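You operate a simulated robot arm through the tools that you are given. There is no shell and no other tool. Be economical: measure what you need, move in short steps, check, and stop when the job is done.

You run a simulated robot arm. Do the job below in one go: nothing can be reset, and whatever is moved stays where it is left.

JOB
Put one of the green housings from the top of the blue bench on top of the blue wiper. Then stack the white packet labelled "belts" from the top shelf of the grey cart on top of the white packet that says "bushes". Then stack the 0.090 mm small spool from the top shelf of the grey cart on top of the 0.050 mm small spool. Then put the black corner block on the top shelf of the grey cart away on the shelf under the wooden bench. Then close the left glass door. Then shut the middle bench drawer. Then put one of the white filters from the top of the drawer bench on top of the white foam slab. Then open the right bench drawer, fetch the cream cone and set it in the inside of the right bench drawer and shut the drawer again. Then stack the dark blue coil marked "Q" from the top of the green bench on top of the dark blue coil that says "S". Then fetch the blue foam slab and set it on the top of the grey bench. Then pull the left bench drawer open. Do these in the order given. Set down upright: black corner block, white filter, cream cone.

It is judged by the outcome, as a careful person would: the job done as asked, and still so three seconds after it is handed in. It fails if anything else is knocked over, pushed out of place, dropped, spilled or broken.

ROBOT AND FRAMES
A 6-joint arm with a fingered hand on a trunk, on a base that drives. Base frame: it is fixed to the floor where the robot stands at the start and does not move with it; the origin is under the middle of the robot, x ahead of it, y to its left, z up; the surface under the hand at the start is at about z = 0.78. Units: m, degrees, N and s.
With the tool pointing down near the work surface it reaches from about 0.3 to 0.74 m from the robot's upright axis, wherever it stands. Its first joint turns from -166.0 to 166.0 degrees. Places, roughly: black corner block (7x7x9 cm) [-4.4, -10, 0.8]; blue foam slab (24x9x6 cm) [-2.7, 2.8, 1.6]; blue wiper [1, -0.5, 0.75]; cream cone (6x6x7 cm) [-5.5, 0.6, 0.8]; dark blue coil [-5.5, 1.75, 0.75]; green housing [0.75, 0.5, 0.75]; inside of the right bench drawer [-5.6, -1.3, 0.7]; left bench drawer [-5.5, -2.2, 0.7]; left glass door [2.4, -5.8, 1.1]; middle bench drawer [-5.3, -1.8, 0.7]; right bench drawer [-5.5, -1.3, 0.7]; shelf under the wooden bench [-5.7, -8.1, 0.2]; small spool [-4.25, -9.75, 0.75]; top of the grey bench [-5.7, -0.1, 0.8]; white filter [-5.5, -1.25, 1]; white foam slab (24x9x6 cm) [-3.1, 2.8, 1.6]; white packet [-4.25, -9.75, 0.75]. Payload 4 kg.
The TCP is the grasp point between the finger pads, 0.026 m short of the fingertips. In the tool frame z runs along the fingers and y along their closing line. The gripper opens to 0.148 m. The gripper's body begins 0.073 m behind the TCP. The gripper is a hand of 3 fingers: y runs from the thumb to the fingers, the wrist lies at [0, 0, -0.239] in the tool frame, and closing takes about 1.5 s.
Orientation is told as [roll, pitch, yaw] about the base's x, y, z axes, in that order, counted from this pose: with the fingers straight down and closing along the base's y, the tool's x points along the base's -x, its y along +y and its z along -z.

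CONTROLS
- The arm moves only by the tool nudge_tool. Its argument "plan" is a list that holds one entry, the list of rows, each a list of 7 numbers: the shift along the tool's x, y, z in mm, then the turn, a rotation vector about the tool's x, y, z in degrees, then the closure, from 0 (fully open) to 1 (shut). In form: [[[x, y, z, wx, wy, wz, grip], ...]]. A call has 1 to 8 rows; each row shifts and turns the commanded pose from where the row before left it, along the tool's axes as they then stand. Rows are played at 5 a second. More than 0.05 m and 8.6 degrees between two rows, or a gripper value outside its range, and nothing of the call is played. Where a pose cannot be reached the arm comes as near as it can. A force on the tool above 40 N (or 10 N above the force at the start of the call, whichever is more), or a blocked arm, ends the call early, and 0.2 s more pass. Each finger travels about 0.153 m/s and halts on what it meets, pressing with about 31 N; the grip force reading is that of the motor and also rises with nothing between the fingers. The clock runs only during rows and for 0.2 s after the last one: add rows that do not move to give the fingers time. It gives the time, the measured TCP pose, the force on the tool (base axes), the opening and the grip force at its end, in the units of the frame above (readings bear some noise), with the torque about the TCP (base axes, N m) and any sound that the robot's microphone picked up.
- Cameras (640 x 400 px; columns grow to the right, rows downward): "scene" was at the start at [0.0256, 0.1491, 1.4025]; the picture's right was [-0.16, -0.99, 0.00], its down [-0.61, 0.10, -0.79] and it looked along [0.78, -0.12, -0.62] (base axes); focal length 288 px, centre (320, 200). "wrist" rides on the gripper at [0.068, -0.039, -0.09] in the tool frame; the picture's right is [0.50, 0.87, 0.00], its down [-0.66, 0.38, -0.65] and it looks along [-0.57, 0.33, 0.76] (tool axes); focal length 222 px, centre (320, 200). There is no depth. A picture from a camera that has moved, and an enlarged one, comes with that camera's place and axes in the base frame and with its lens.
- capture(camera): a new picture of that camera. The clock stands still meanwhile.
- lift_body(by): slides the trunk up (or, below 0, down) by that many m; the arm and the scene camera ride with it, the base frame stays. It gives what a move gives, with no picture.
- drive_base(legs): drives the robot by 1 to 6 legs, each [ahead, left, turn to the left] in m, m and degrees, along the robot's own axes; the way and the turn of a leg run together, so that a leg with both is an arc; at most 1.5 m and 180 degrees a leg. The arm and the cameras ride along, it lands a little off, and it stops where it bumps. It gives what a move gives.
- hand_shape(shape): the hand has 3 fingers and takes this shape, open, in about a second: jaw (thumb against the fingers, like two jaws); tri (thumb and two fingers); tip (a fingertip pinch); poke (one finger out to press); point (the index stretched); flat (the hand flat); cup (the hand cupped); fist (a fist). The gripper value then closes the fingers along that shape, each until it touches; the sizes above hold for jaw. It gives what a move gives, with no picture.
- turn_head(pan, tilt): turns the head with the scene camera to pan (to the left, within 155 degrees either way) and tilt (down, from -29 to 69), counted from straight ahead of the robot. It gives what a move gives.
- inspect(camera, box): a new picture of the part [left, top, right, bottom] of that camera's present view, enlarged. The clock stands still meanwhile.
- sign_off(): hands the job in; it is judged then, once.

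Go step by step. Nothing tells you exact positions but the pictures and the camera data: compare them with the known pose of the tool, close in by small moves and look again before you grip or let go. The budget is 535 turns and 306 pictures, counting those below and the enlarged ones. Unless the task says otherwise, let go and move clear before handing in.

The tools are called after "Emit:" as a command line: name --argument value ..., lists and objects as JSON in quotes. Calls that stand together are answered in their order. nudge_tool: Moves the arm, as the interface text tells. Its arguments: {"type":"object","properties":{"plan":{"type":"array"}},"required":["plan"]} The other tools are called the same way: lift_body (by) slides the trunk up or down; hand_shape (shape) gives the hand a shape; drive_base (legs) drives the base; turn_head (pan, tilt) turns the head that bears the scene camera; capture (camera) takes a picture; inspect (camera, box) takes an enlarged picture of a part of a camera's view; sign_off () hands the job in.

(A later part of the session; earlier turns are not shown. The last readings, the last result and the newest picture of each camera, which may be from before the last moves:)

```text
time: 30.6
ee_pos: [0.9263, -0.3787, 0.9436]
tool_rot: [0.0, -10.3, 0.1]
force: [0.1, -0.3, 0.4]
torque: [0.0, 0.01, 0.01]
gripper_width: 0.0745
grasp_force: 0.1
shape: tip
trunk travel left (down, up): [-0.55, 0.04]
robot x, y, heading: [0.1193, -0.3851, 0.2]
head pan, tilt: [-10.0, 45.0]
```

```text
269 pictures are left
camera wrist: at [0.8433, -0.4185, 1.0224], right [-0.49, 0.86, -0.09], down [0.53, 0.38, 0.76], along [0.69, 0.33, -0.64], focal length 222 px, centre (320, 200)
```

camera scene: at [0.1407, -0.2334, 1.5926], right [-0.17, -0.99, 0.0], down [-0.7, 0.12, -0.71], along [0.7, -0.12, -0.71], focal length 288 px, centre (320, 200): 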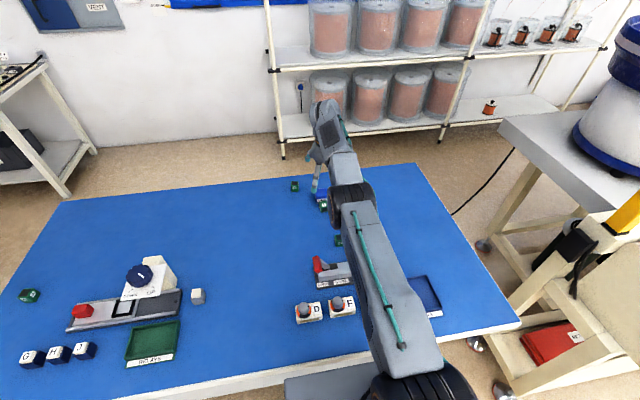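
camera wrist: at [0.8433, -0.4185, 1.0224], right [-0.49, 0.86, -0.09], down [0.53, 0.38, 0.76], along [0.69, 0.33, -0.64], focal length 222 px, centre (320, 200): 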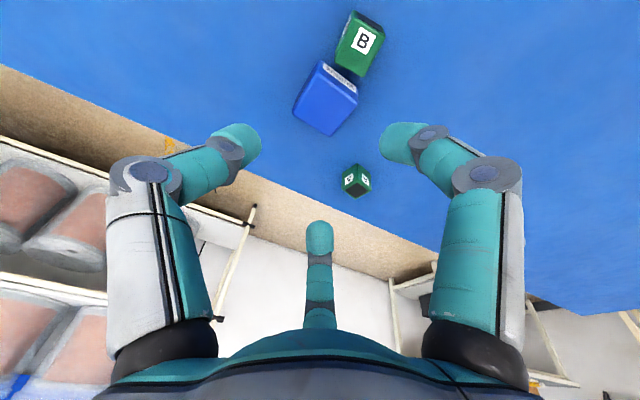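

The tip pinch is the same triangle. I'll go back to jaw, retract, straighten and turn the hand 90° so that the thumb faces the robot and no finger wraps into the wiper.

Emit:
hand_shape --shape "jaw"

Emit:
nudge_tool --plan '[[[40, 0, -7, 0, 0, 0, 0.3], [40, 0, -7, 0, 5, 0, 0.3], [0, 0, 0, 0, 5.3, 0, 0.3], [0, 0, 0, 0, 0, 8.5, 0.3], [0, 0, 0, 0, 0, 8.5, 0.3], [0, 0, 0, 0, 0, 8.5, 0.3], [0, 0, 0, 0, 0, 8.5, 0.3], [0, 0, 0, 0, 0, 8.5, 0.3]]]'

Emit:
nudge_tool --plan '[[[0, 0, 0, 0, 0, 8.5, 0.3], [0, 0, 0, 0, 0, 8.5, 0.3], [0, 0, 0, 0, 0, 8.5, 0.3], [0, 0, 0, 0, 0, 8.5, 0.3], [0, 0, 0, 0, 0, 8.5, 0.3], [0, 0, 0, 0, 0, 5, 0.3], [0, 0, 0, -7, 0, 0, 0.3], [0, 0, 0, -7, 0, 0, 0.3]]]'

Emit:
capture --camera "wrist"

Emit:
capture --camera "scene"

```text
time: 31.5
ee_pos: [0.9263, -0.3802, 0.9431]
tool_rot: [-0.1, -10.3, 0.1]
force: [0.3, -0.3, 0.9]
torque: [-0.02, -0.02, 0.01]
gripper_width: 0.1478
grasp_force: 0.0
shape: jaw
trunk travel left (down, up): [-0.55, 0.04]
robot x, y, heading: [0.1235, -0.3818, 0.2]
head pan, tilt: [-10.0, 45.0]
```

```text
time: 33.3
ee_pos: [0.8851, -0.3768, 0.944]
tool_rot: [0.1, -0.2, -42.5]
force: [-0.5, -0.2, -0.6]
torque: [0.01, 0.03, -0.02]
gripper_width: 0.1042
grasp_force: 0.0
shape: jaw
out of reach, approached as far as the arm can: row 1, 2, 3
trunk travel left (down, up): [-0.55, 0.04]
robot x, y, heading: [0.1205, -0.3822, 0.1]
head pan, tilt: [-10.0, 45.0]
```

```text
time: 35.1
ee_pos: [0.8863, -0.3771, 0.9448]
tool_rot: [14.2, 0.1, -90.0]
force: [0.9, -0.3, 0.0]
torque: [0.0, 0.0, -0.03]
gripper_width: 0.1038
grasp_force: 0.1
shape: jaw
trunk travel left (down, up): [-0.55, 0.04]
robot x, y, heading: [0.1179, -0.3841, 0.2]
head pan, tilt: [-10.0, 45.0]
```

```text
268 pictures are left
camera wrist: at [0.8261, -0.309, 1.0239], right [0.84, 0.5, 0.21], down [0.21, -0.66, 0.73], along [0.5, -0.57, -0.65], focal length 222 px, centre (320, 200)
```

wrist: 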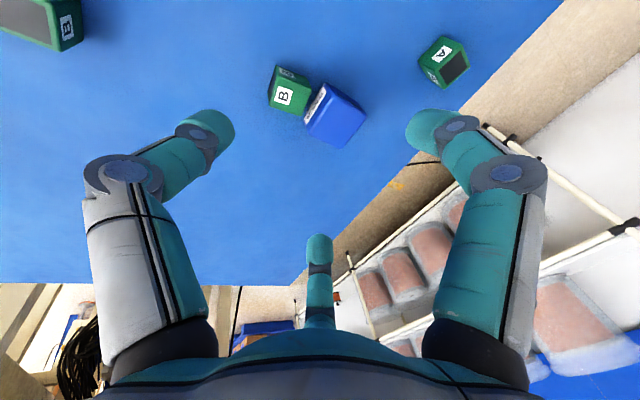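

```text
267 pictures are left
camera scene: at [0.14, -0.2334, 1.5925], right [-0.17, -0.99, 0.0], down [-0.7, 0.12, -0.71], along [0.7, -0.12, -0.71], focal length 288 px, centre (320, 200)
```

scene: 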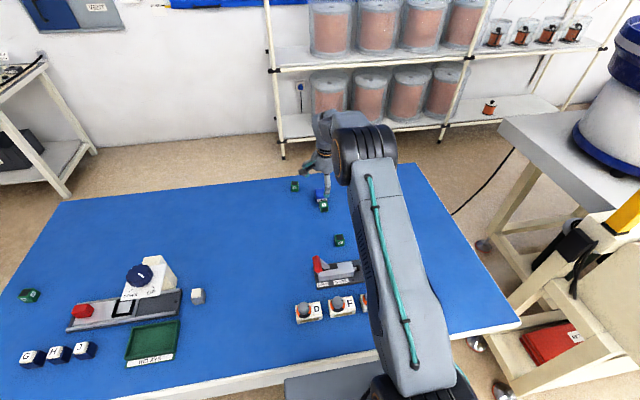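

Emit:
inspect --camera "wrist" --box '[240, 40, 400, 160]'

```text
3.33 times, centred on (320, 100) of wrist
camera zoom: at [0.8261, -0.309, 1.0239], right [0.84, 0.5, 0.21], down [0.21, -0.66, 0.73], along [0.5, -0.57, -0.65], focal length 740 px, centre (320, 533)
```

zoom: 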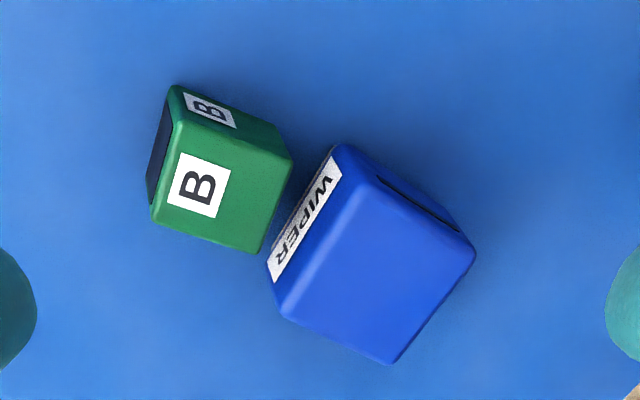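

B's centre is about [.887, -.379] with an 8° yaw. I'll line up and lower with a partly closed hand.

Emit:
nudge_tool --plan '[[[0, 0, 0, 0, 1.9, -7.8, 0.5], [-1, -16, 30, 0, 0, 0, 0.5], [-1, -16, 30, 0, 0, 0, 0.5], [0, 0, 20, 0, 0, 0, 0.5], [0, 0, 0, 0, 0, 0, 0.5]]]'

Emit:
inspect --camera "wrist" --box '[200, 60, 440, 240]'

Emit:
inspect --camera "scene" --box '[290, 150, 370, 220]'

```text
time: 36.3
ee_pos: [0.8767, -0.3798, 0.8569]
tool_rot: [14.2, -0.1, -81.7]
force: [-0.6, 0.5, 0.1]
torque: [0.0, -0.01, 0.02]
gripper_width: 0.0747
grasp_force: 0.1
shape: jaw
trunk travel left (down, up): [-0.55, 0.04]
robot x, y, heading: [0.122, -0.386, 0.1]
head pan, tilt: [-10.0, 45.0]
```

```text
2.22 times, centred on (320, 150) of wrist
camera zoom: at [0.8068, -0.3215, 0.9367], right [0.76, 0.61, 0.21], down [0.3, -0.62, 0.73], along [0.58, -0.49, -0.65], focal length 494 px, centre (320, 311)
```

zoom: 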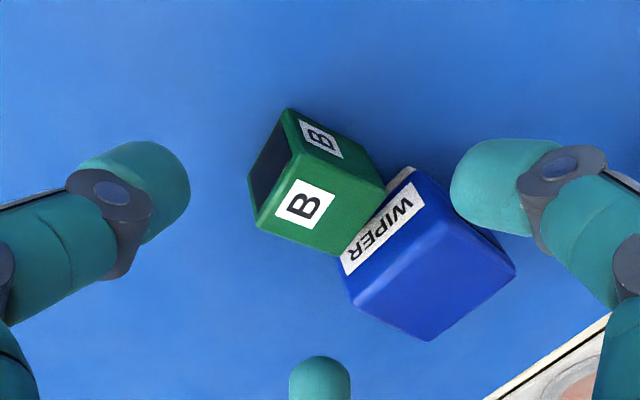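

```text
5.71 times, centred on (330, 185) of scene
camera zoom: at [0.1409, -0.2334, 1.5926], right [-0.17, -0.99, 0.0], down [-0.7, 0.12, -0.71], along [0.7, -0.12, -0.71], focal length 1647 px, centre (263, 286)
```

zoom: 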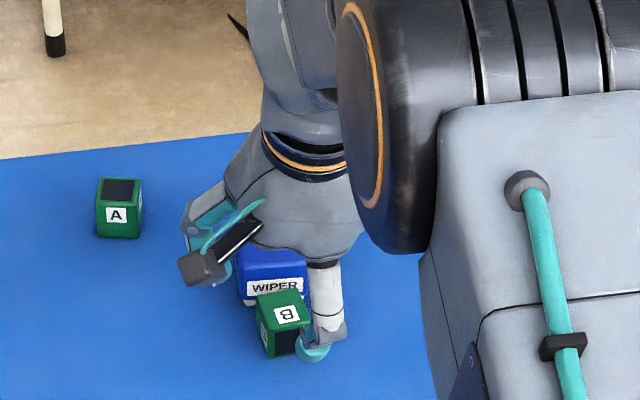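

Emit:
nudge_tool --plan '[[[0, -3, 17, 0, 0, 0, 0.5], [0, -3, 17, 0, 0, 0, 0.5], [0, 0, 0, 0, 0, 0, 0.5]]]'

Emit:
inspect --camera "wrist" --box '[200, 60, 440, 240]'

Emit:
inspect --camera "scene" --box '[290, 150, 370, 220]'

```text
time: 37.1
ee_pos: [0.8792, -0.381, 0.8216]
tool_rot: [14.1, -0.1, -81.8]
force: [1.0, -0.6, 0.2]
torque: [0.0, -0.01, 0.03]
gripper_width: 0.0746
grasp_force: 0.1
shape: jaw
trunk travel left (down, up): [-0.55, 0.04]
robot x, y, heading: [0.1207, -0.3807, 0.1]
head pan, tilt: [-10.0, 45.0]
```

```text
2.22 times, centred on (320, 150) of wrist
camera zoom: at [0.8094, -0.3213, 0.9024], right [0.76, 0.61, 0.21], down [0.3, -0.62, 0.73], along [0.58, -0.49, -0.65], focal length 494 px, centre (320, 311)
```

zoom: 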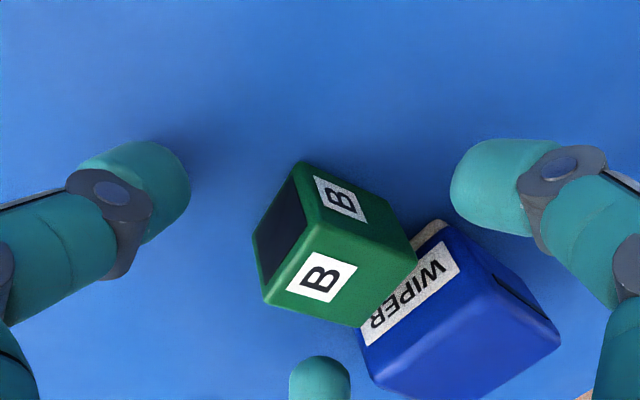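

```text
5.71 times, centred on (330, 185) of scene
camera zoom: at [0.1408, -0.2334, 1.5926], right [-0.17, -0.99, 0.0], down [-0.7, 0.12, -0.71], along [0.7, -0.12, -0.71], focal length 1647 px, centre (263, 286)
```

zoom: 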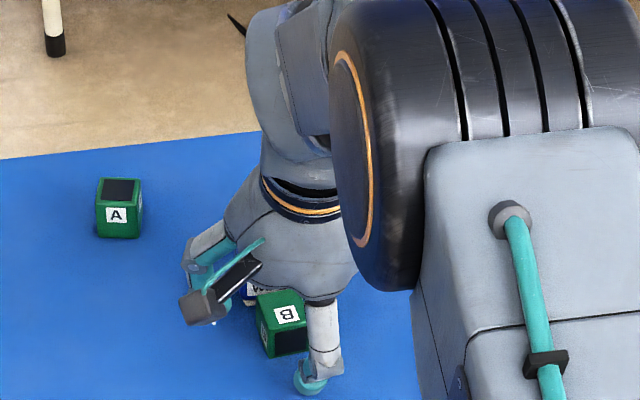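

The right finger would come close to the wiper's corner, so I'll shift the hand back 8 mm before closing.

Emit:
nudge_tool --plan '[[[1, -8, 0, 0, 0, 0, 0.5], [0, 0, 0, 0, 0, 0, 0.65], [0, 0, 0, 0, 0, 0, 0.75], [0, 0, 0, 0, 0, 0, 0.75]]]'

Emit:
inspect --camera "wrist" --box '[200, 60, 440, 240]'

```text
time: 38.1
ee_pos: [0.8716, -0.3804, 0.8205]
tool_rot: [14.2, -0.1, -81.8]
force: [-0.3, 0.2, 0.2]
torque: [-0.01, -0.01, 0.02]
gripper_width: 0.0375
grasp_force: 0.1
shape: jaw
trunk travel left (down, up): [-0.55, 0.04]
robot x, y, heading: [0.1216, -0.3807, 0.2]
head pan, tilt: [-10.0, 45.0]
```

```text
2.22 times, centred on (320, 150) of wrist
camera zoom: at [0.8014, -0.3216, 0.9008], right [0.76, 0.61, 0.21], down [0.3, -0.62, 0.73], along [0.58, -0.49, -0.65], focal length 494 px, centre (320, 311)
```

zoom: 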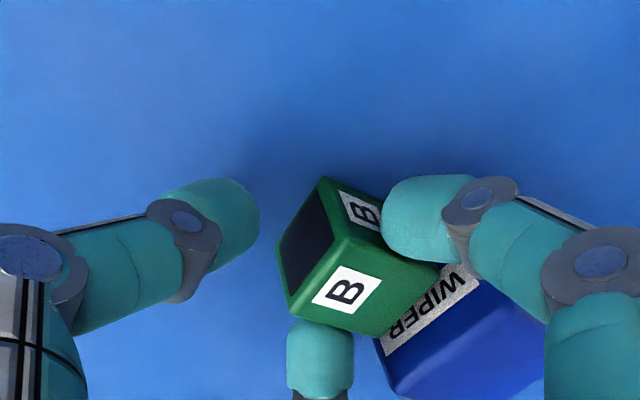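

Emit:
nudge_tool --plan '[[[0, 0, 0, 0, 0, 0, 0.85], [0, 0, 0, 0, 0, 0, 0.95], [0, 0, 0, 0, 0, 0, 1], [0, 0, 0, 0, 0, 0, 1], [0, 0, 0, 0, 0, 0, 1]]]'

Emit:
inspect --camera "wrist" --box '[200, 60, 440, 240]'

```text
time: 39.3
ee_pos: [0.8709, -0.3802, 0.8215]
tool_rot: [14.1, -0.1, -81.8]
force: [0.0, -0.2, 2.2]
torque: [0.02, -0.1, 0.0]
gripper_width: 0.0138
grasp_force: 31.1
shape: jaw
trunk travel left (down, up): [-0.55, 0.04]
robot x, y, heading: [0.1207, -0.3833, 0.3]
head pan, tilt: [-10.0, 45.0]
```

```text
2.22 times, centred on (320, 150) of wrist
camera zoom: at [0.8012, -0.3215, 0.9007], right [0.76, 0.61, 0.21], down [0.3, -0.62, 0.73], along [0.58, -0.49, -0.65], focal length 494 px, centre (320, 311)
```

zoom: 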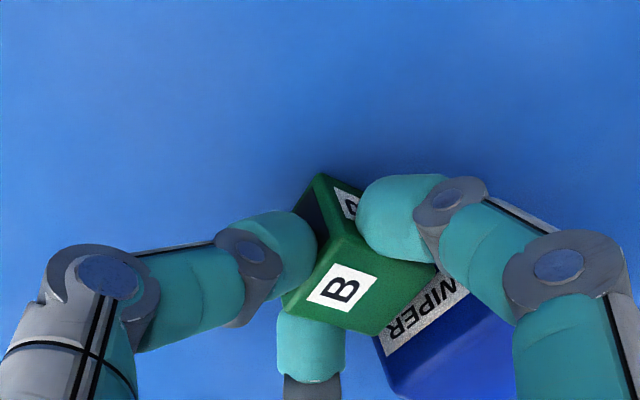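

Emit:
nudge_tool --plan '[[[0, -2, -8, 0, 0, 0, 1], [0, -2, -8, 0, 0, 0, 1], [0, -3, -14, 0, 0, 0, 1], [0, -5, -20, 0, 0, 0, 1], [0, 0, 0, 0, 0, 0, 1]]]'

Emit:
inspect --camera "wrist" --box '[200, 60, 440, 240]'

Emit:
inspect --camera "scene" --box '[290, 150, 370, 220]'

```text
time: 40.5
ee_pos: [0.8455, -0.3832, 0.8671]
tool_rot: [14.0, -0.1, -81.8]
force: [0.6, -0.4, 0.1]
torque: [0.02, 0.01, -0.03]
gripper_width: 0.0139
grasp_force: 30.9
shape: jaw
trunk travel left (down, up): [-0.55, 0.04]
robot x, y, heading: [0.119, -0.3805, 0.1]
head pan, tilt: [-10.0, 45.0]
```

```text
2.22 times, centred on (320, 150) of wrist
camera zoom: at [0.7776, -0.3247, 0.947], right [0.76, 0.61, 0.21], down [0.3, -0.62, 0.73], along [0.58, -0.49, -0.65], focal length 494 px, centre (320, 311)
```

zoom: 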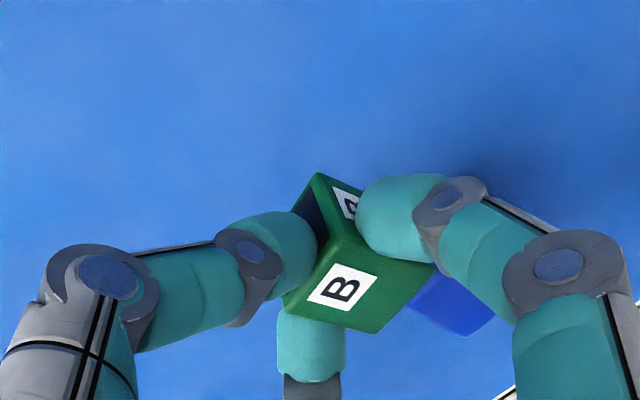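

```text
5.71 times, centred on (330, 185) of scene
camera zoom: at [0.1405, -0.2334, 1.5925], right [-0.17, -0.99, 0.0], down [-0.7, 0.12, -0.71], along [0.7, -0.12, -0.71], focal length 1647 px, centre (263, 286)
```

zoom: 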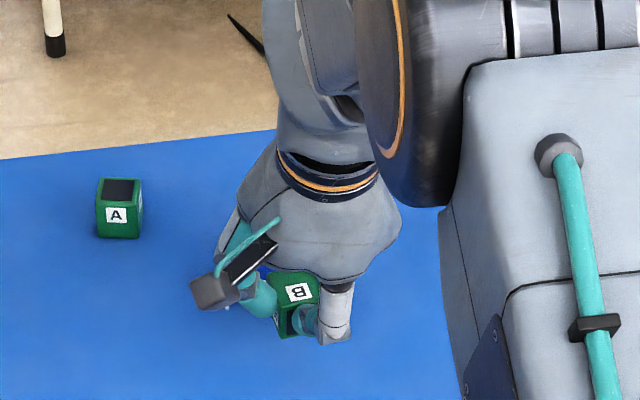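

B is held flat, about 16 mm forward of the grasp point. Raise, then move forward over the wiper.

Emit:
nudge_tool --plan '[[[0, 10, -39, 0, 0, 0, 1], [-4.3, 39.5, 13.5, 0, 0, 0, 1], [-4.3, 39.5, 13.5, 0, 0, 0, 1], [0, 0, 0, 0, 0, 0, 1]]]'

Emit:
capture --camera "wrist"

Emit:
inspect --camera "scene" --box '[290, 150, 370, 220]'

```text
time: 41.5
ee_pos: [0.9311, -0.3803, 0.9007]
tool_rot: [14.1, -0.1, -81.7]
force: [0.3, -0.3, 0.2]
torque: [0.03, 0.01, 0.0]
gripper_width: 0.0137
grasp_force: 31.5
shape: jaw
trunk travel left (down, up): [-0.55, 0.04]
robot x, y, heading: [0.1174, -0.3798, 0.0]
head pan, tilt: [-10.0, 45.0]
```

```text
257 pictures are left
camera wrist: at [0.861, -0.3218, 0.9796], right [0.76, 0.61, 0.21], down [0.3, -0.62, 0.73], along [0.58, -0.49, -0.65], focal length 222 px, centre (320, 200)
```

wrist: 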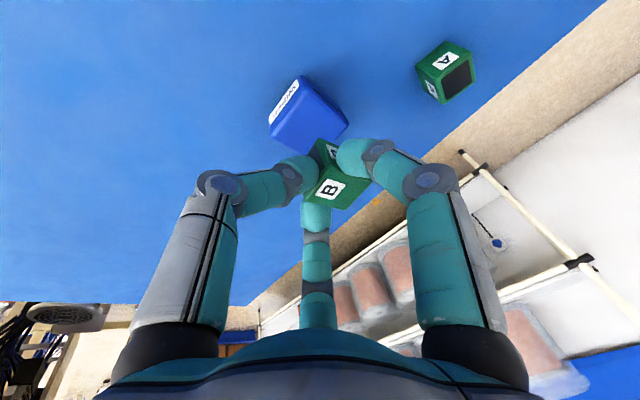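

```text
5.71 times, centred on (330, 185) of scene
camera zoom: at [0.1409, -0.2334, 1.5926], right [-0.17, -0.99, 0.0], down [-0.7, 0.12, -0.71], along [0.7, -0.12, -0.71], focal length 1647 px, centre (263, 286)
```

zoom: 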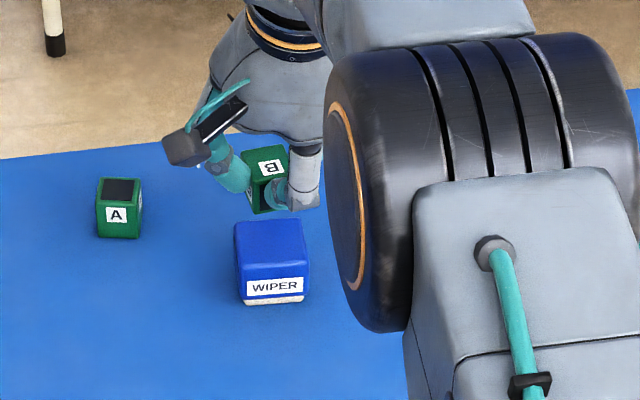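

B is centred above the wiper. Lowering.

Emit:
nudge_tool --plan '[[[0, -3.6, 14.5, 0, 0, 0, 1], [0, -3.6, 14.5, 0, 0, 0, 1], [0, -0.7, 3, 0, 0, 0, 1], [0, 0, 0, 0, 0, 0, 1]]]'

Emit:
inspect --camera "scene" --box '[290, 150, 370, 220]'

Emit:
inspect --camera "wrist" --box '[200, 60, 440, 240]'

```text
time: 42.5
ee_pos: [0.9298, -0.3801, 0.8669]
tool_rot: [14.1, -0.1, -81.9]
force: [0.7, -0.1, -0.7]
torque: [-0.02, 0.0, -0.01]
gripper_width: 0.0139
grasp_force: 30.9
shape: jaw
trunk travel left (down, up): [-0.55, 0.04]
robot x, y, heading: [0.1189, -0.3828, 0.1]
head pan, tilt: [-10.0, 45.0]
```

```text
5.71 times, centred on (330, 185) of scene
camera zoom: at [0.1408, -0.2334, 1.5926], right [-0.17, -0.99, 0.0], down [-0.7, 0.12, -0.71], along [0.7, -0.12, -0.71], focal length 1647 px, centre (263, 286)
```

zoom: 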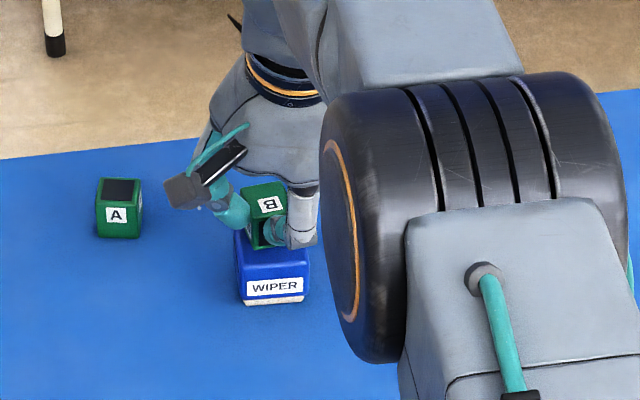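

```text
2.22 times, centred on (320, 150) of wrist
camera zoom: at [0.8617, -0.3213, 0.9466], right [0.76, 0.61, 0.21], down [0.3, -0.62, 0.73], along [0.58, -0.49, -0.65], focal length 494 px, centre (320, 311)
```

zoom: 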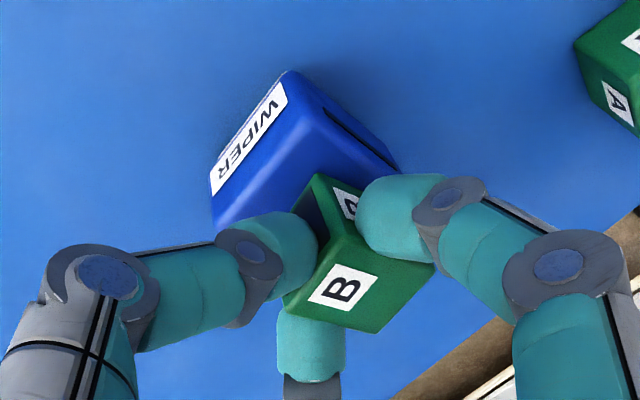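

Emit:
nudge_tool --plan '[[[0.8, -6, -1, 0, 0, 0, 1], [0, -0.5, 2, 0, 0, 0, 1], [0, -0.5, 2, 0, 0, 0, 1], [0, 0, 0, 0, 0, 0, 1]]]'

Emit:
nudge_tool --plan '[[[0, -0.5, 1.5, 0, 0, 0, 1], [0, 0, 0, 0, 0, 0, 1]]]'

```text
time: 43.5
ee_pos: [0.9241, -0.3808, 0.8631]
tool_rot: [14.2, 0.0, -81.9]
force: [-1.0, 0.1, 2.3]
torque: [0.05, -0.05, -0.02]
gripper_width: 0.0137
grasp_force: 30.5
shape: jaw
trunk travel left (down, up): [-0.55, 0.04]
robot x, y, heading: [0.1182, -0.3804, 0.1]
head pan, tilt: [-10.0, 45.0]
```

```text
time: 44.1
ee_pos: [0.9249, -0.3813, 0.863]
tool_rot: [14.2, -0.1, -81.9]
force: [-1.3, 0.1, 7.3]
torque: [0.02, -0.05, -0.02]
gripper_width: 0.0142
grasp_force: 30.4
shape: jaw
trunk travel left (down, up): [-0.55, 0.04]
robot x, y, heading: [0.122, -0.383, -0.2]
head pan, tilt: [-10.0, 45.0]
```

Emit:
nudge_tool --plan '[[[0, 0.3, -1, 0, 0, 0, 1], [0, 0, 0, 0, 0, 0, 0.9], [0, 0, 0, 0, 0, 0, 0.8], [0, 0, 0, 0, 0, 0, 0.7], [0, 0, 0, 0, 0, 0, 0.6], [0, 0, 0, 0, 0, 0, 0.45], [0, 0, 0, 0, 0, 0, 0.3]]]'

Emit:
inspect --camera "wrist" --box '[200, 60, 440, 240]'

Emit:
inspect --camera "scene" --box '[290, 150, 370, 220]'

```text
time: 45.7
ee_pos: [0.9247, -0.3801, 0.8626]
tool_rot: [14.1, 0.0, -81.8]
force: [-0.6, 0.0, 0.1]
torque: [0.02, -0.02, 0.03]
gripper_width: 0.1032
grasp_force: 0.1
shape: jaw
trunk travel left (down, up): [-0.55, 0.04]
robot x, y, heading: [0.1201, -0.3805, 0.2]
head pan, tilt: [-10.0, 45.0]
```

```text
2.22 times, centred on (320, 150) of wrist
camera zoom: at [0.8554, -0.3216, 0.9421], right [0.76, 0.61, 0.21], down [0.3, -0.62, 0.73], along [0.58, -0.49, -0.65], focal length 494 px, centre (320, 311)
```

zoom: 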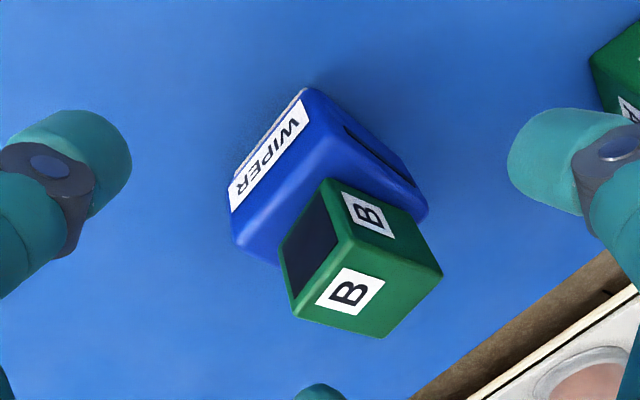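

```text
5.71 times, centred on (330, 185) of scene
camera zoom: at [0.1407, -0.2334, 1.5926], right [-0.17, -0.99, 0.0], down [-0.7, 0.12, -0.71], along [0.7, -0.12, -0.71], focal length 1647 px, centre (263, 286)
```

zoom: 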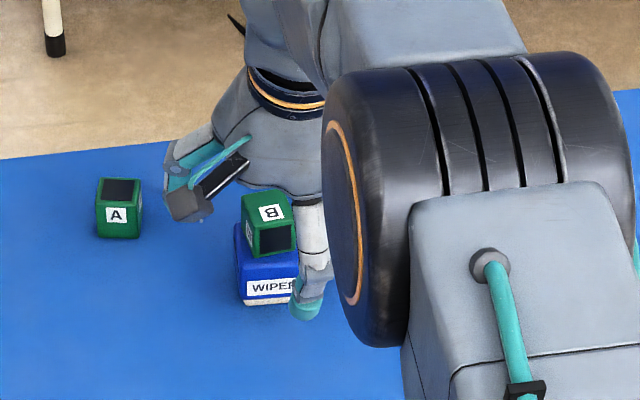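

B rests on the wiper. I'll retreat upward.

Emit:
nudge_tool --plan '[[[0, 7, -29, 0, 0, 0, 0.3], [0, 5, -34, 0, 0, 0, 0.3], [0, -10, -40, 0, 0, 0, 0.3], [0, -40, -20, 0, 0, 0, 0.3], [0, -40, -20, 0, 0, 0, 0.3]]]'

Emit:
inspect --camera "scene" --box '[290, 150, 370, 220]'

```text
time: 46.9
ee_pos: [0.8155, -0.3959, 0.9831]
tool_rot: [14.2, -0.1, -81.9]
force: [-0.3, 0.1, -0.3]
torque: [0.0, -0.05, -0.02]
gripper_width: 0.1031
grasp_force: 0.1
shape: jaw
trunk travel left (down, up): [-0.55, 0.04]
robot x, y, heading: [0.1243, -0.3832, 0.1]
head pan, tilt: [-10.0, 45.0]
```

```text
5.71 times, centred on (330, 185) of scene
camera zoom: at [0.1402, -0.2334, 1.5925], right [-0.17, -0.99, 0.0], down [-0.7, 0.12, -0.71], along [0.7, -0.12, -0.71], focal length 1647 px, centre (263, 286)
```

zoom: 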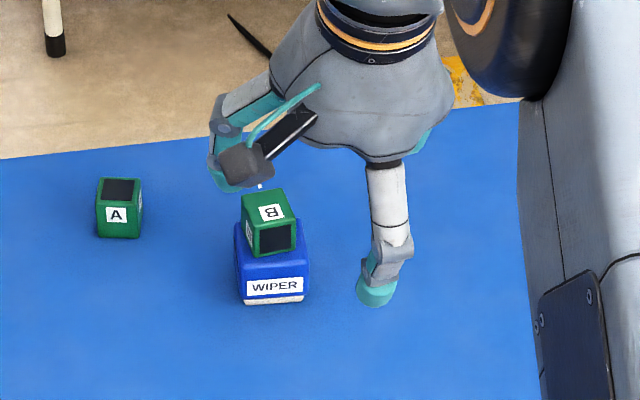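

First stack done. Now I'll back away, straighten the tool and survey the way to the grey cart.

Emit:
drive_base --legs '[[-0.5, 0, 0]]'

Emit:
nudge_tool --plan '[[[0, -40, 0, 7, 0, 0, 0.3], [0, -40, 0, 7, 0, 0, 0.3], [0, -40, -20, 0, 0, -8.2, 0.3], [30, 0, -20, 0, 0, -8.2, 0.3], [30, 0, 0, 0, 0, -8.2, 0.3], [0, 0, 0, 0, 0, -8.2, 0.3], [0, 0, 0, 0, 0, -8.2, 0.3]]]'

Emit:
nudge_tool --plan '[[[0, 0, 0, 0, 0, -8.2, 0.3], [0, 0, 0, 0, 0, -8.2, 0.3], [0, 0, 0, 0, 0, -8.2, 0.3], [0, 0, 0, 0, 0, -8.2, 0.3], [0, 0, 0, 0, 0, -8.2, 0.3]]]'

Emit:
turn_head --pan -70 --tilt 10

Emit:
capture --camera "scene"

Emit:
turn_head --pan -140 --tilt 10

Emit:
capture --camera "scene"

Emit:
turn_head --pan 140 --tilt 10

Emit:
capture --camera "scene"

```text
time: 49.8
ee_pos: [0.3139, -0.3975, 0.9844]
tool_rot: [14.1, -0.1, -81.8]
force: [0.5, 0.7, 0.4]
torque: [0.02, 0.0, -0.01]
gripper_width: 0.1033
grasp_force: 0.0
shape: jaw
trunk travel left (down, up): [-0.55, 0.04]
robot x, y, heading: [-0.3833, -0.3838, 0.3]
head pan, tilt: [-10.0, 45.0]
```

```text
time: 51.4
ee_pos: [0.1733, -0.358, 1.0078]
tool_rot: [0.1, -0.1, -40.6]
force: [0.1, -0.6, 0.8]
torque: [0.0, -0.01, 0.03]
gripper_width: 0.1032
grasp_force: 0.1
shape: jaw
trunk travel left (down, up): [-0.55, 0.04]
robot x, y, heading: [-0.3796, -0.3848, 0.1]
head pan, tilt: [-10.0, 45.0]
```

```text
time: 52.6
ee_pos: [0.1736, -0.3581, 1.0084]
tool_rot: [-0.2, -0.1, 0.4]
force: [-0.7, -0.4, 0.4]
torque: [0.02, 0.01, -0.01]
gripper_width: 0.103
grasp_force: 0.0
shape: jaw
trunk travel left (down, up): [-0.55, 0.04]
robot x, y, heading: [-0.3793, -0.3824, 0.5]
head pan, tilt: [-10.0, 45.0]
```

```text
time: 53.9
ee_pos: [0.1738, -0.3579, 1.0077]
tool_rot: [-0.1, -0.2, 0.3]
force: [-0.8, 0.4, 0.2]
torque: [-0.02, 0.0, -0.02]
gripper_width: 0.1032
grasp_force: 0.1
shape: jaw
trunk travel left (down, up): [-0.55, 0.04]
robot x, y, heading: [-0.3844, -0.3836, 0.4]
head pan, tilt: [-70.0, 10.0]
```

```text
250 pictures are left
camera scene: at [-0.4102, -0.3088, 1.6475], right [-0.94, -0.35, 0.0], down [-0.06, 0.16, -0.98], along [0.34, -0.92, -0.17], focal length 288 px, centre (320, 200)
```

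scene: 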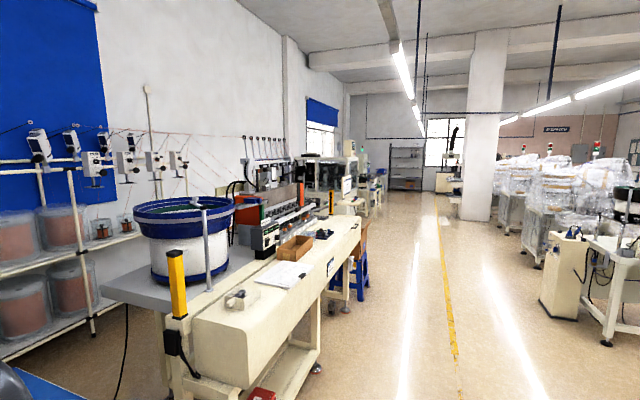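

```text
time: 55.4
ee_pos: [0.1737, -0.3582, 1.0069]
tool_rot: [-0.2, -0.2, 0.2]
force: [-0.3, -0.7, 0.8]
torque: [0.01, 0.02, 0.01]
gripper_width: 0.1031
grasp_force: 0.2
shape: jaw
trunk travel left (down, up): [-0.55, 0.04]
robot x, y, heading: [-0.3816, -0.3843, 0.2]
head pan, tilt: [-140.0, 10.0]
```

```text
249 pictures are left
camera scene: at [-0.5134, -0.2818, 1.6475], right [-0.65, 0.76, 0.0], down [0.13, 0.11, -0.98], along [-0.75, -0.64, -0.17], focal length 288 px, centre (320, 200)
```

scene: 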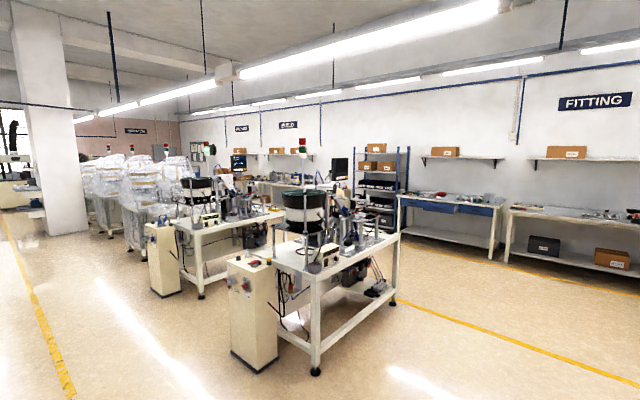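

```text
time: 59.2
ee_pos: [0.1744, -0.3578, 1.0085]
tool_rot: [-0.2, -0.1, 0.2]
force: [-0.6, 0.2, -0.1]
torque: [0.02, 0.02, 0.0]
gripper_width: 0.1035
grasp_force: 0.1
shape: jaw
trunk travel left (down, up): [-0.55, 0.04]
robot x, y, heading: [-0.3821, -0.3859, 0.3]
head pan, tilt: [140.0, 10.0]
```

```text
248 pictures are left
camera scene: at [-0.514, -0.1622, 1.6475], right [0.64, 0.77, 0.0], down [0.13, -0.11, -0.98], along [-0.76, 0.63, -0.17], focal length 288 px, centre (320, 200)
```

scene: 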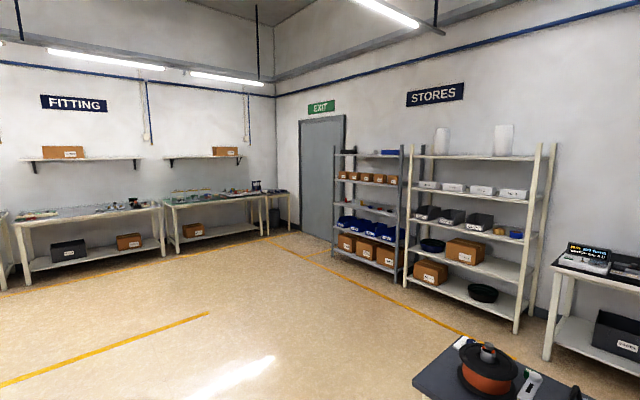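

The aisle runs south along x ≈ -0.7, and the cart is beyond the pillar. I'll turn right and drive down the aisle in stages.

Emit:
turn_head --pan 0 --tilt 15

Emit:
drive_base --legs '[[-0.25, 0, 0], [0, 0, -90], [1.5, 0, 0], [1.5, 0, 0]]'

Emit:
capture --camera "scene"

```text
time: 61.4
ee_pos: [0.1738, -0.3581, 1.008]
tool_rot: [-0.1, -0.1, 0.2]
force: [-0.7, -0.3, 0.1]
torque: [0.01, -0.01, 0.03]
gripper_width: 0.1033
grasp_force: 0.0
shape: jaw
trunk travel left (down, up): [-0.55, 0.04]
robot x, y, heading: [-0.3779, -0.3833, 0.1]
head pan, tilt: [0.0, 15.0]
```

```text
time: 81.1
ee_pos: [-0.6518, -3.9341, 1.0079]
tool_rot: [-0.1, -0.1, -91.0]
force: [-0.7, 0.0, -0.3]
torque: [-0.03, 0.03, -0.01]
gripper_width: 0.103
grasp_force: 0.1
shape: jaw
trunk travel left (down, up): [-0.55, 0.04]
robot x, y, heading: [-0.6672, -3.3739, -91.0]
head pan, tilt: [0.0, 15.0]
```

```text
247 pictures are left
camera scene: at [-0.5042, -3.4115, 1.6394], right [-1.0, 0.02, 0.0], down [0.0, 0.26, -0.97], along [-0.02, -0.97, -0.26], focal length 288 px, centre (320, 200)
```

scene: 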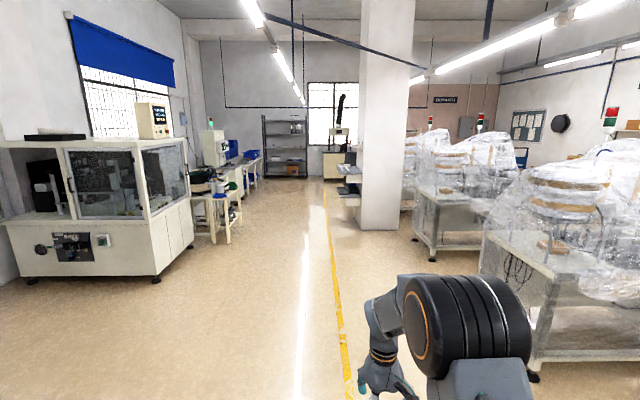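

Emit:
drive_base --legs '[[1.5, 0.15, 1], [1.5, 0.1, 0], [1.5, 0, 0]]'

Emit:
turn_head --pan -45 --tilt 15

Emit:
capture --camera "scene"

```text
refused: leg 1 is longer than a leg can be; nothing moved
```

```text
time: 82.3
ee_pos: [-0.6508, -3.9326, 1.0087]
tool_rot: [-0.1, -0.2, -91.0]
force: [0.3, -0.5, 0.2]
torque: [0.0, 0.01, -0.01]
gripper_width: 0.1031
grasp_force: 0.0
shape: jaw
trunk travel left (down, up): [-0.55, 0.04]
robot x, y, heading: [-0.665, -3.3748, -91.2]
head pan, tilt: [-45.0, 15.0]
```

```text
246 pictures are left
camera scene: at [-0.5697, -3.383, 1.6394], right [-0.7, 0.72, 0.0], down [0.19, 0.18, -0.97], along [-0.69, -0.67, -0.26], focal length 288 px, centre (320, 200)
```

scene: 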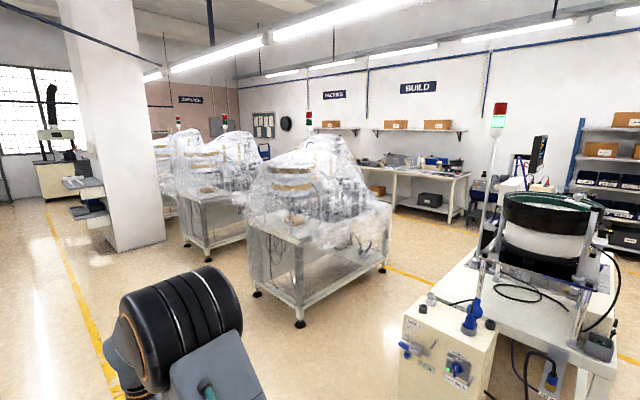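

Emit:
drive_base --legs '[[1.45, 0.15, 1], [1.48, 0.1, 0], [1.45, 0, 0]]'

Emit:
capture --camera "scene"

Emit:
turn_head --pan 0 --tilt 15

Emit:
capture --camera "scene"

```text
time: 103.2
ee_pos: [-0.3885, -8.3017, 1.0081]
tool_rot: [-0.1, -0.1, -90.6]
force: [0.7, -0.6, -0.7]
torque: [0.01, -0.02, 0.01]
gripper_width: 0.1032
grasp_force: 0.0
shape: jaw
trunk travel left (down, up): [-0.55, 0.04]
robot x, y, heading: [-0.4003, -7.7467, -90.6]
head pan, tilt: [-45.0, 15.0]
```

```text
245 pictures are left
camera scene: at [-0.3086, -7.7513, 1.6394], right [-0.7, 0.71, 0.0], down [0.18, 0.18, -0.97], along [-0.69, -0.68, -0.26], focal length 288 px, centre (320, 200)
```

scene: 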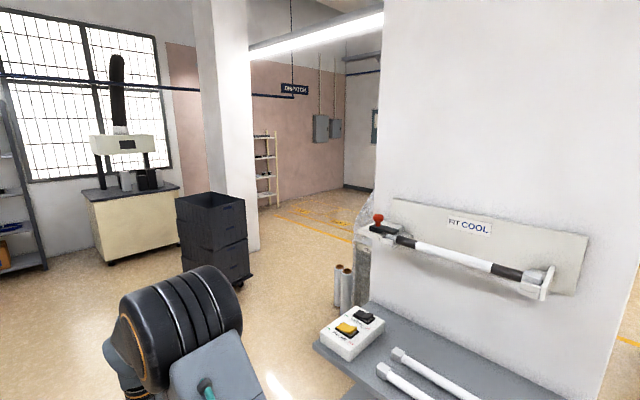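

```text
time: 104.3
ee_pos: [-0.3881, -8.3014, 1.008]
tool_rot: [-0.1, -0.1, -90.6]
force: [-0.3, 0.6, -0.2]
torque: [-0.01, -0.01, 0.02]
gripper_width: 0.1033
grasp_force: 0.0
shape: jaw
trunk travel left (down, up): [-0.55, 0.04]
robot x, y, heading: [-0.4025, -7.7464, -90.9]
head pan, tilt: [0.0, 15.0]
```

```text
244 pictures are left
camera scene: at [-0.2429, -7.7793, 1.6394], right [-1.0, 0.01, 0.0], down [0.0, 0.26, -0.97], along [-0.01, -0.97, -0.26], focal length 288 px, centre (320, 200)
```

scene: 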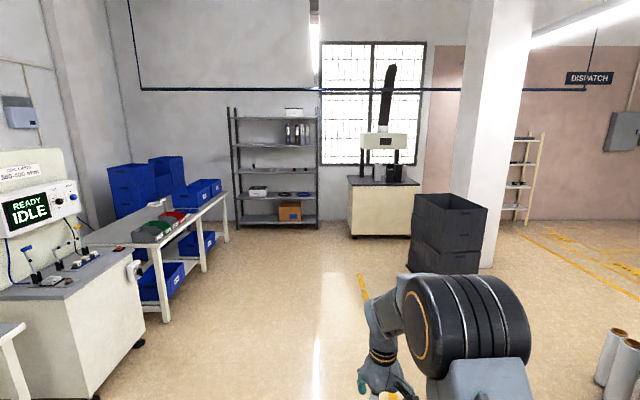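

Passage west lies between the film rolls (y≈-9.3) and the crates (y≈-10.6). I'll go to y≈-9.95 and turn right.

Emit:
drive_base --legs '[[1.1, 0, 0], [1.1, 0, 0], [0, 0, -90], [0.5, 0, 0]]'

Emit:
capture --camera "scene"

```text
time: 121.6
ee_pos: [-1.4779, -9.9687, 1.0065]
tool_rot: [-0.1, -0.1, 179.5]
force: [-0.1, -0.5, -0.1]
torque: [0.0, 0.01, -0.01]
gripper_width: 0.1031
grasp_force: 0.1
shape: jaw
trunk travel left (down, up): [-0.55, 0.04]
robot x, y, heading: [-0.9231, -9.9512, 179.6]
head pan, tilt: [0.0, 15.0]
```

```text
243 pictures are left
camera scene: at [-0.9559, -10.1097, 1.6394], right [0.01, 1.0, 0.0], down [0.26, 0.0, -0.97], along [-0.97, 0.01, -0.26], focal length 288 px, centre (320, 200)
```

scene: 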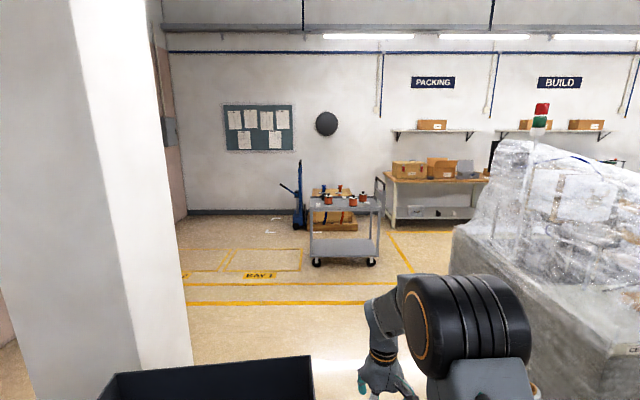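

The grey cart is ahead at x≈-3.8…-4.6. A black crate is close on the left, so I'll shift right 0.25 m before going on.

Emit:
drive_base --legs '[[0, -0.25, 0], [1.2, 0, 0.4], [0.8, 0, 0]]'

Emit:
turn_head --pan 0 --tilt 35

Emit:
capture --camera "scene"

```text
time: 133.1
ee_pos: [-3.4965, -9.7077, 1.0075]
tool_rot: [-0.1, 0.0, 179.7]
force: [0.0, -0.2, -0.4]
torque: [-0.03, 0.04, -0.01]
gripper_width: 0.1033
grasp_force: 0.0
shape: jaw
trunk travel left (down, up): [-0.55, 0.04]
robot x, y, heading: [-2.9386, -9.6842, 179.9]
head pan, tilt: [0.0, 15.0]
```

```text
time: 133.9
ee_pos: [-3.4964, -9.7072, 1.0072]
tool_rot: [-0.1, -0.1, 179.7]
force: [-0.4, -0.2, -0.1]
torque: [-0.01, -0.01, 0.0]
gripper_width: 0.103
grasp_force: 0.1
shape: jaw
trunk travel left (down, up): [-0.55, 0.04]
robot x, y, heading: [-2.9387, -9.6879, 179.7]
head pan, tilt: [0.0, 35.0]
```

```text
242 pictures are left
camera scene: at [-2.9686, -9.8466, 1.6074], right [0.01, 1.0, 0.0], down [0.57, 0.0, -0.82], along [-0.82, 0.0, -0.57], focal length 288 px, centre (320, 200)
```

scene: 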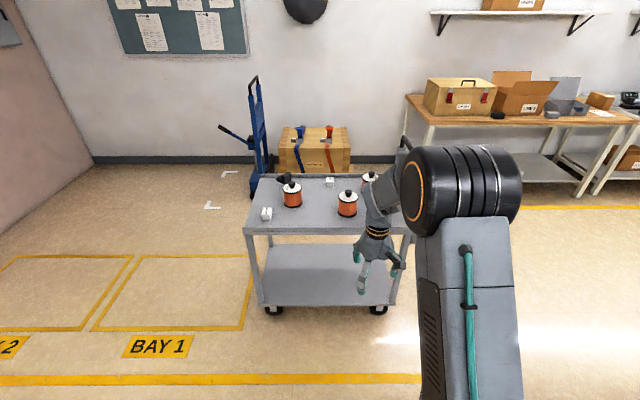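

Emit:
inspect --camera "scene" --box '[240, 165, 400, 245]'

Emit:
drive_base --legs '[[0.4, 0.15, 0]]'

Emit:
turn_head --pan 0 --tilt 50

Emit:
capture --camera "scene"

Emit:
capture --camera "wrist"

```text
4.00 times, centred on (320, 205) of scene
camera zoom: at [-2.9686, -9.8466, 1.6074], right [0.01, 1.0, 0.0], down [0.57, 0.0, -0.82], along [-0.82, 0.0, -0.57], focal length 1153 px, centre (320, 180)
```

zoom: 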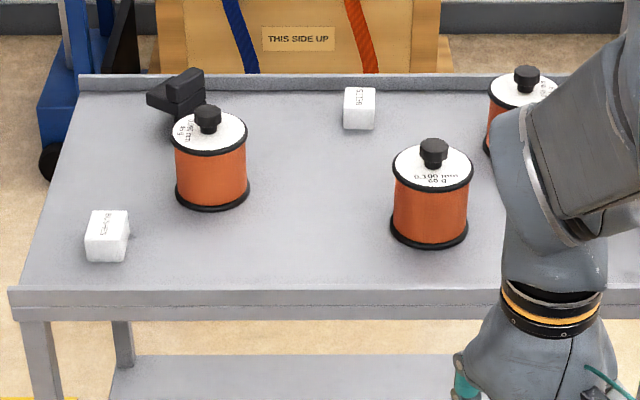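

```text
time: 136.6
ee_pos: [-3.8986, -9.8567, 1.0079]
tool_rot: [-0.1, -0.1, 179.9]
force: [-0.6, -1.2, 0.3]
torque: [-0.02, -0.01, 0.02]
gripper_width: 0.103
grasp_force: 0.0
shape: jaw
trunk travel left (down, up): [-0.55, 0.04]
robot x, y, heading: [-3.3399, -9.8336, 179.8]
head pan, tilt: [0.0, 35.0]
```

```text
time: 137.3
ee_pos: [-3.8976, -9.8573, 1.0086]
tool_rot: [-0.2, 0.0, 179.8]
force: [0.5, 0.2, 0.8]
torque: [0.04, -0.01, 0.05]
gripper_width: 0.1031
grasp_force: 0.2
shape: jaw
trunk travel left (down, up): [-0.55, 0.04]
robot x, y, heading: [-3.339, -9.8355, 180.3]
head pan, tilt: [0.0, 50.0]
```

```text
240 pictures are left
camera scene: at [-3.3583, -9.9948, 1.5857], right [0.0, 1.0, 0.0], down [0.77, 0.0, -0.64], along [-0.64, 0.0, -0.77], focal length 288 px, centre (320, 200)
```

scene: 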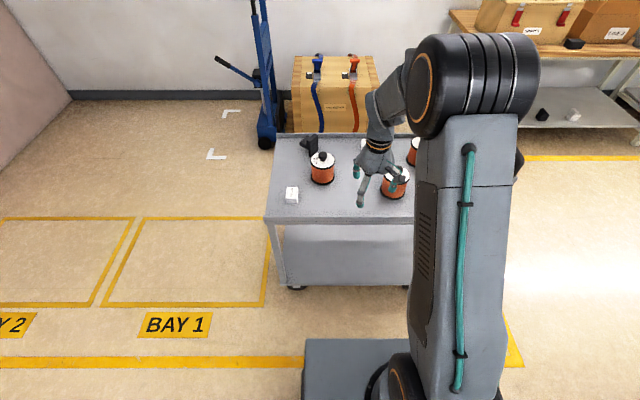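

```text
239 pictures are left
camera wrist: at [-3.8303, -9.818, 1.0996], right [0.5, -0.87, 0.0], down [-0.65, -0.38, 0.66], along [-0.57, -0.33, -0.76], focal length 222 px, centre (320, 200)
```

wrist: 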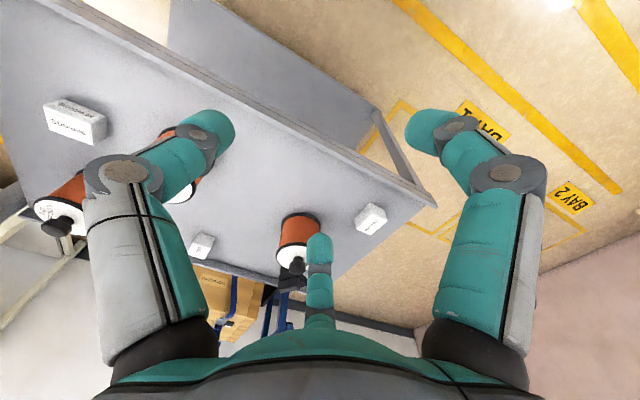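

Emit:
inspect --camera "wrist" --box '[0, 80, 120, 155]'

Emit:
inspect --camera "wrist" --box '[170, 190, 430, 300]'

Emit:
drive_base --legs '[[0.18, 0, 0]]'

Emit:
nudge_tool --plan '[[[40, 0, -40, 0, 0, 0, 0.3], [40, 0, -40, 0, 0, 0, 0.3], [40, 0, -40, 0, 0, 0, 0.3]]]'

Emit:
capture --camera "wrist"

Emit:
capture --camera "scene"

```text
5.33 times, centred on (60, 118) of wrist
camera zoom: at [-3.8303, -9.818, 1.0996], right [0.5, -0.87, 0.0], down [-0.65, -0.38, 0.66], along [-0.57, -0.33, -0.76], focal length 1185 px, centre (1707, 640)
```

zoom: 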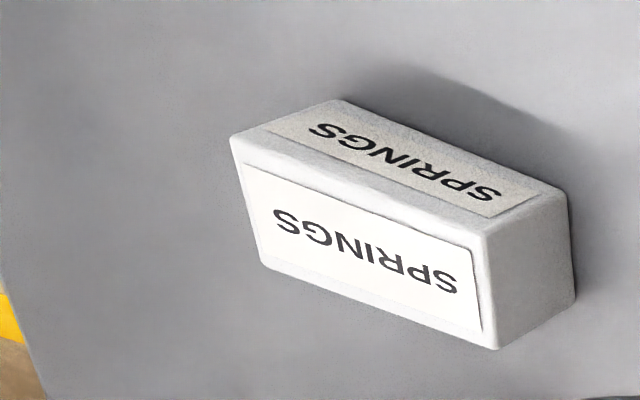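

```text
2.46 times, centred on (300, 245) of wrist
camera zoom: at [-3.8303, -9.818, 1.0996], right [0.5, -0.87, 0.0], down [-0.65, -0.38, 0.66], along [-0.57, -0.33, -0.76], focal length 547 px, centre (369, 89)
```

zoom: 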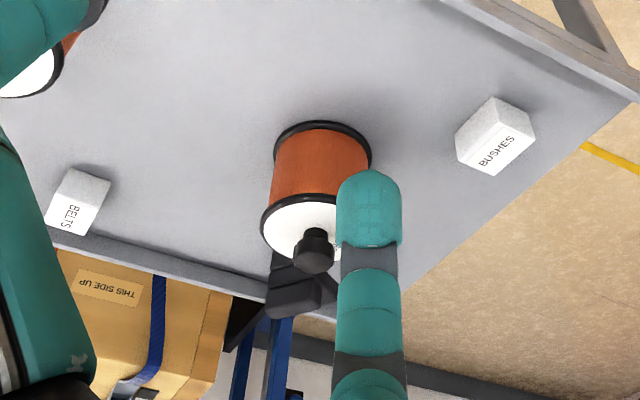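

```text
time: 138.8
ee_pos: [-4.0795, -9.8576, 1.0067]
tool_rot: [-0.1, 0.0, 180.0]
force: [-0.1, -0.7, 0.1]
torque: [0.02, 0.0, -0.03]
gripper_width: 0.1032
grasp_force: 0.1
shape: jaw
trunk travel left (down, up): [-0.55, 0.04]
robot x, y, heading: [-3.5199, -9.8339, 180.2]
head pan, tilt: [0.0, 50.0]
```

```text
refused: row 1 steps farther than a row can; nothing moved
```

```text
236 pictures are left
camera wrist: at [-4.0125, -9.8171, 1.0994], right [0.5, -0.87, 0.0], down [-0.65, -0.38, 0.65], along [-0.57, -0.32, -0.76], focal length 222 px, centre (320, 200)
```

wrist: 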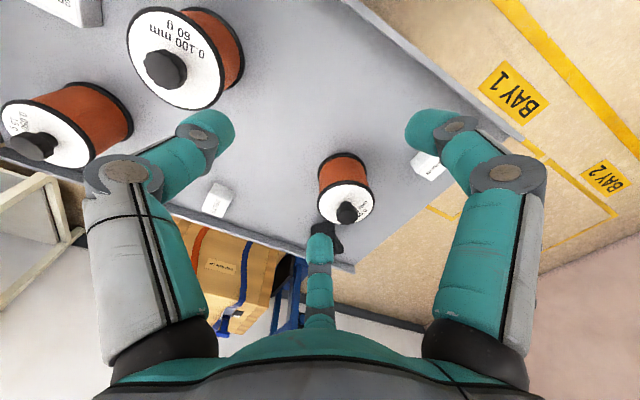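

```text
235 pictures are left
camera scene: at [-3.5408, -9.9945, 1.5856], right [0.0, 1.0, 0.0], down [0.77, 0.0, -0.64], along [-0.64, 0.0, -0.77], focal length 288 px, centre (320, 200)
```

scene: 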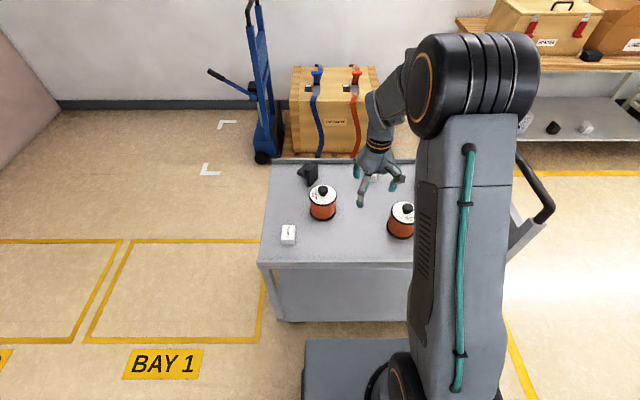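

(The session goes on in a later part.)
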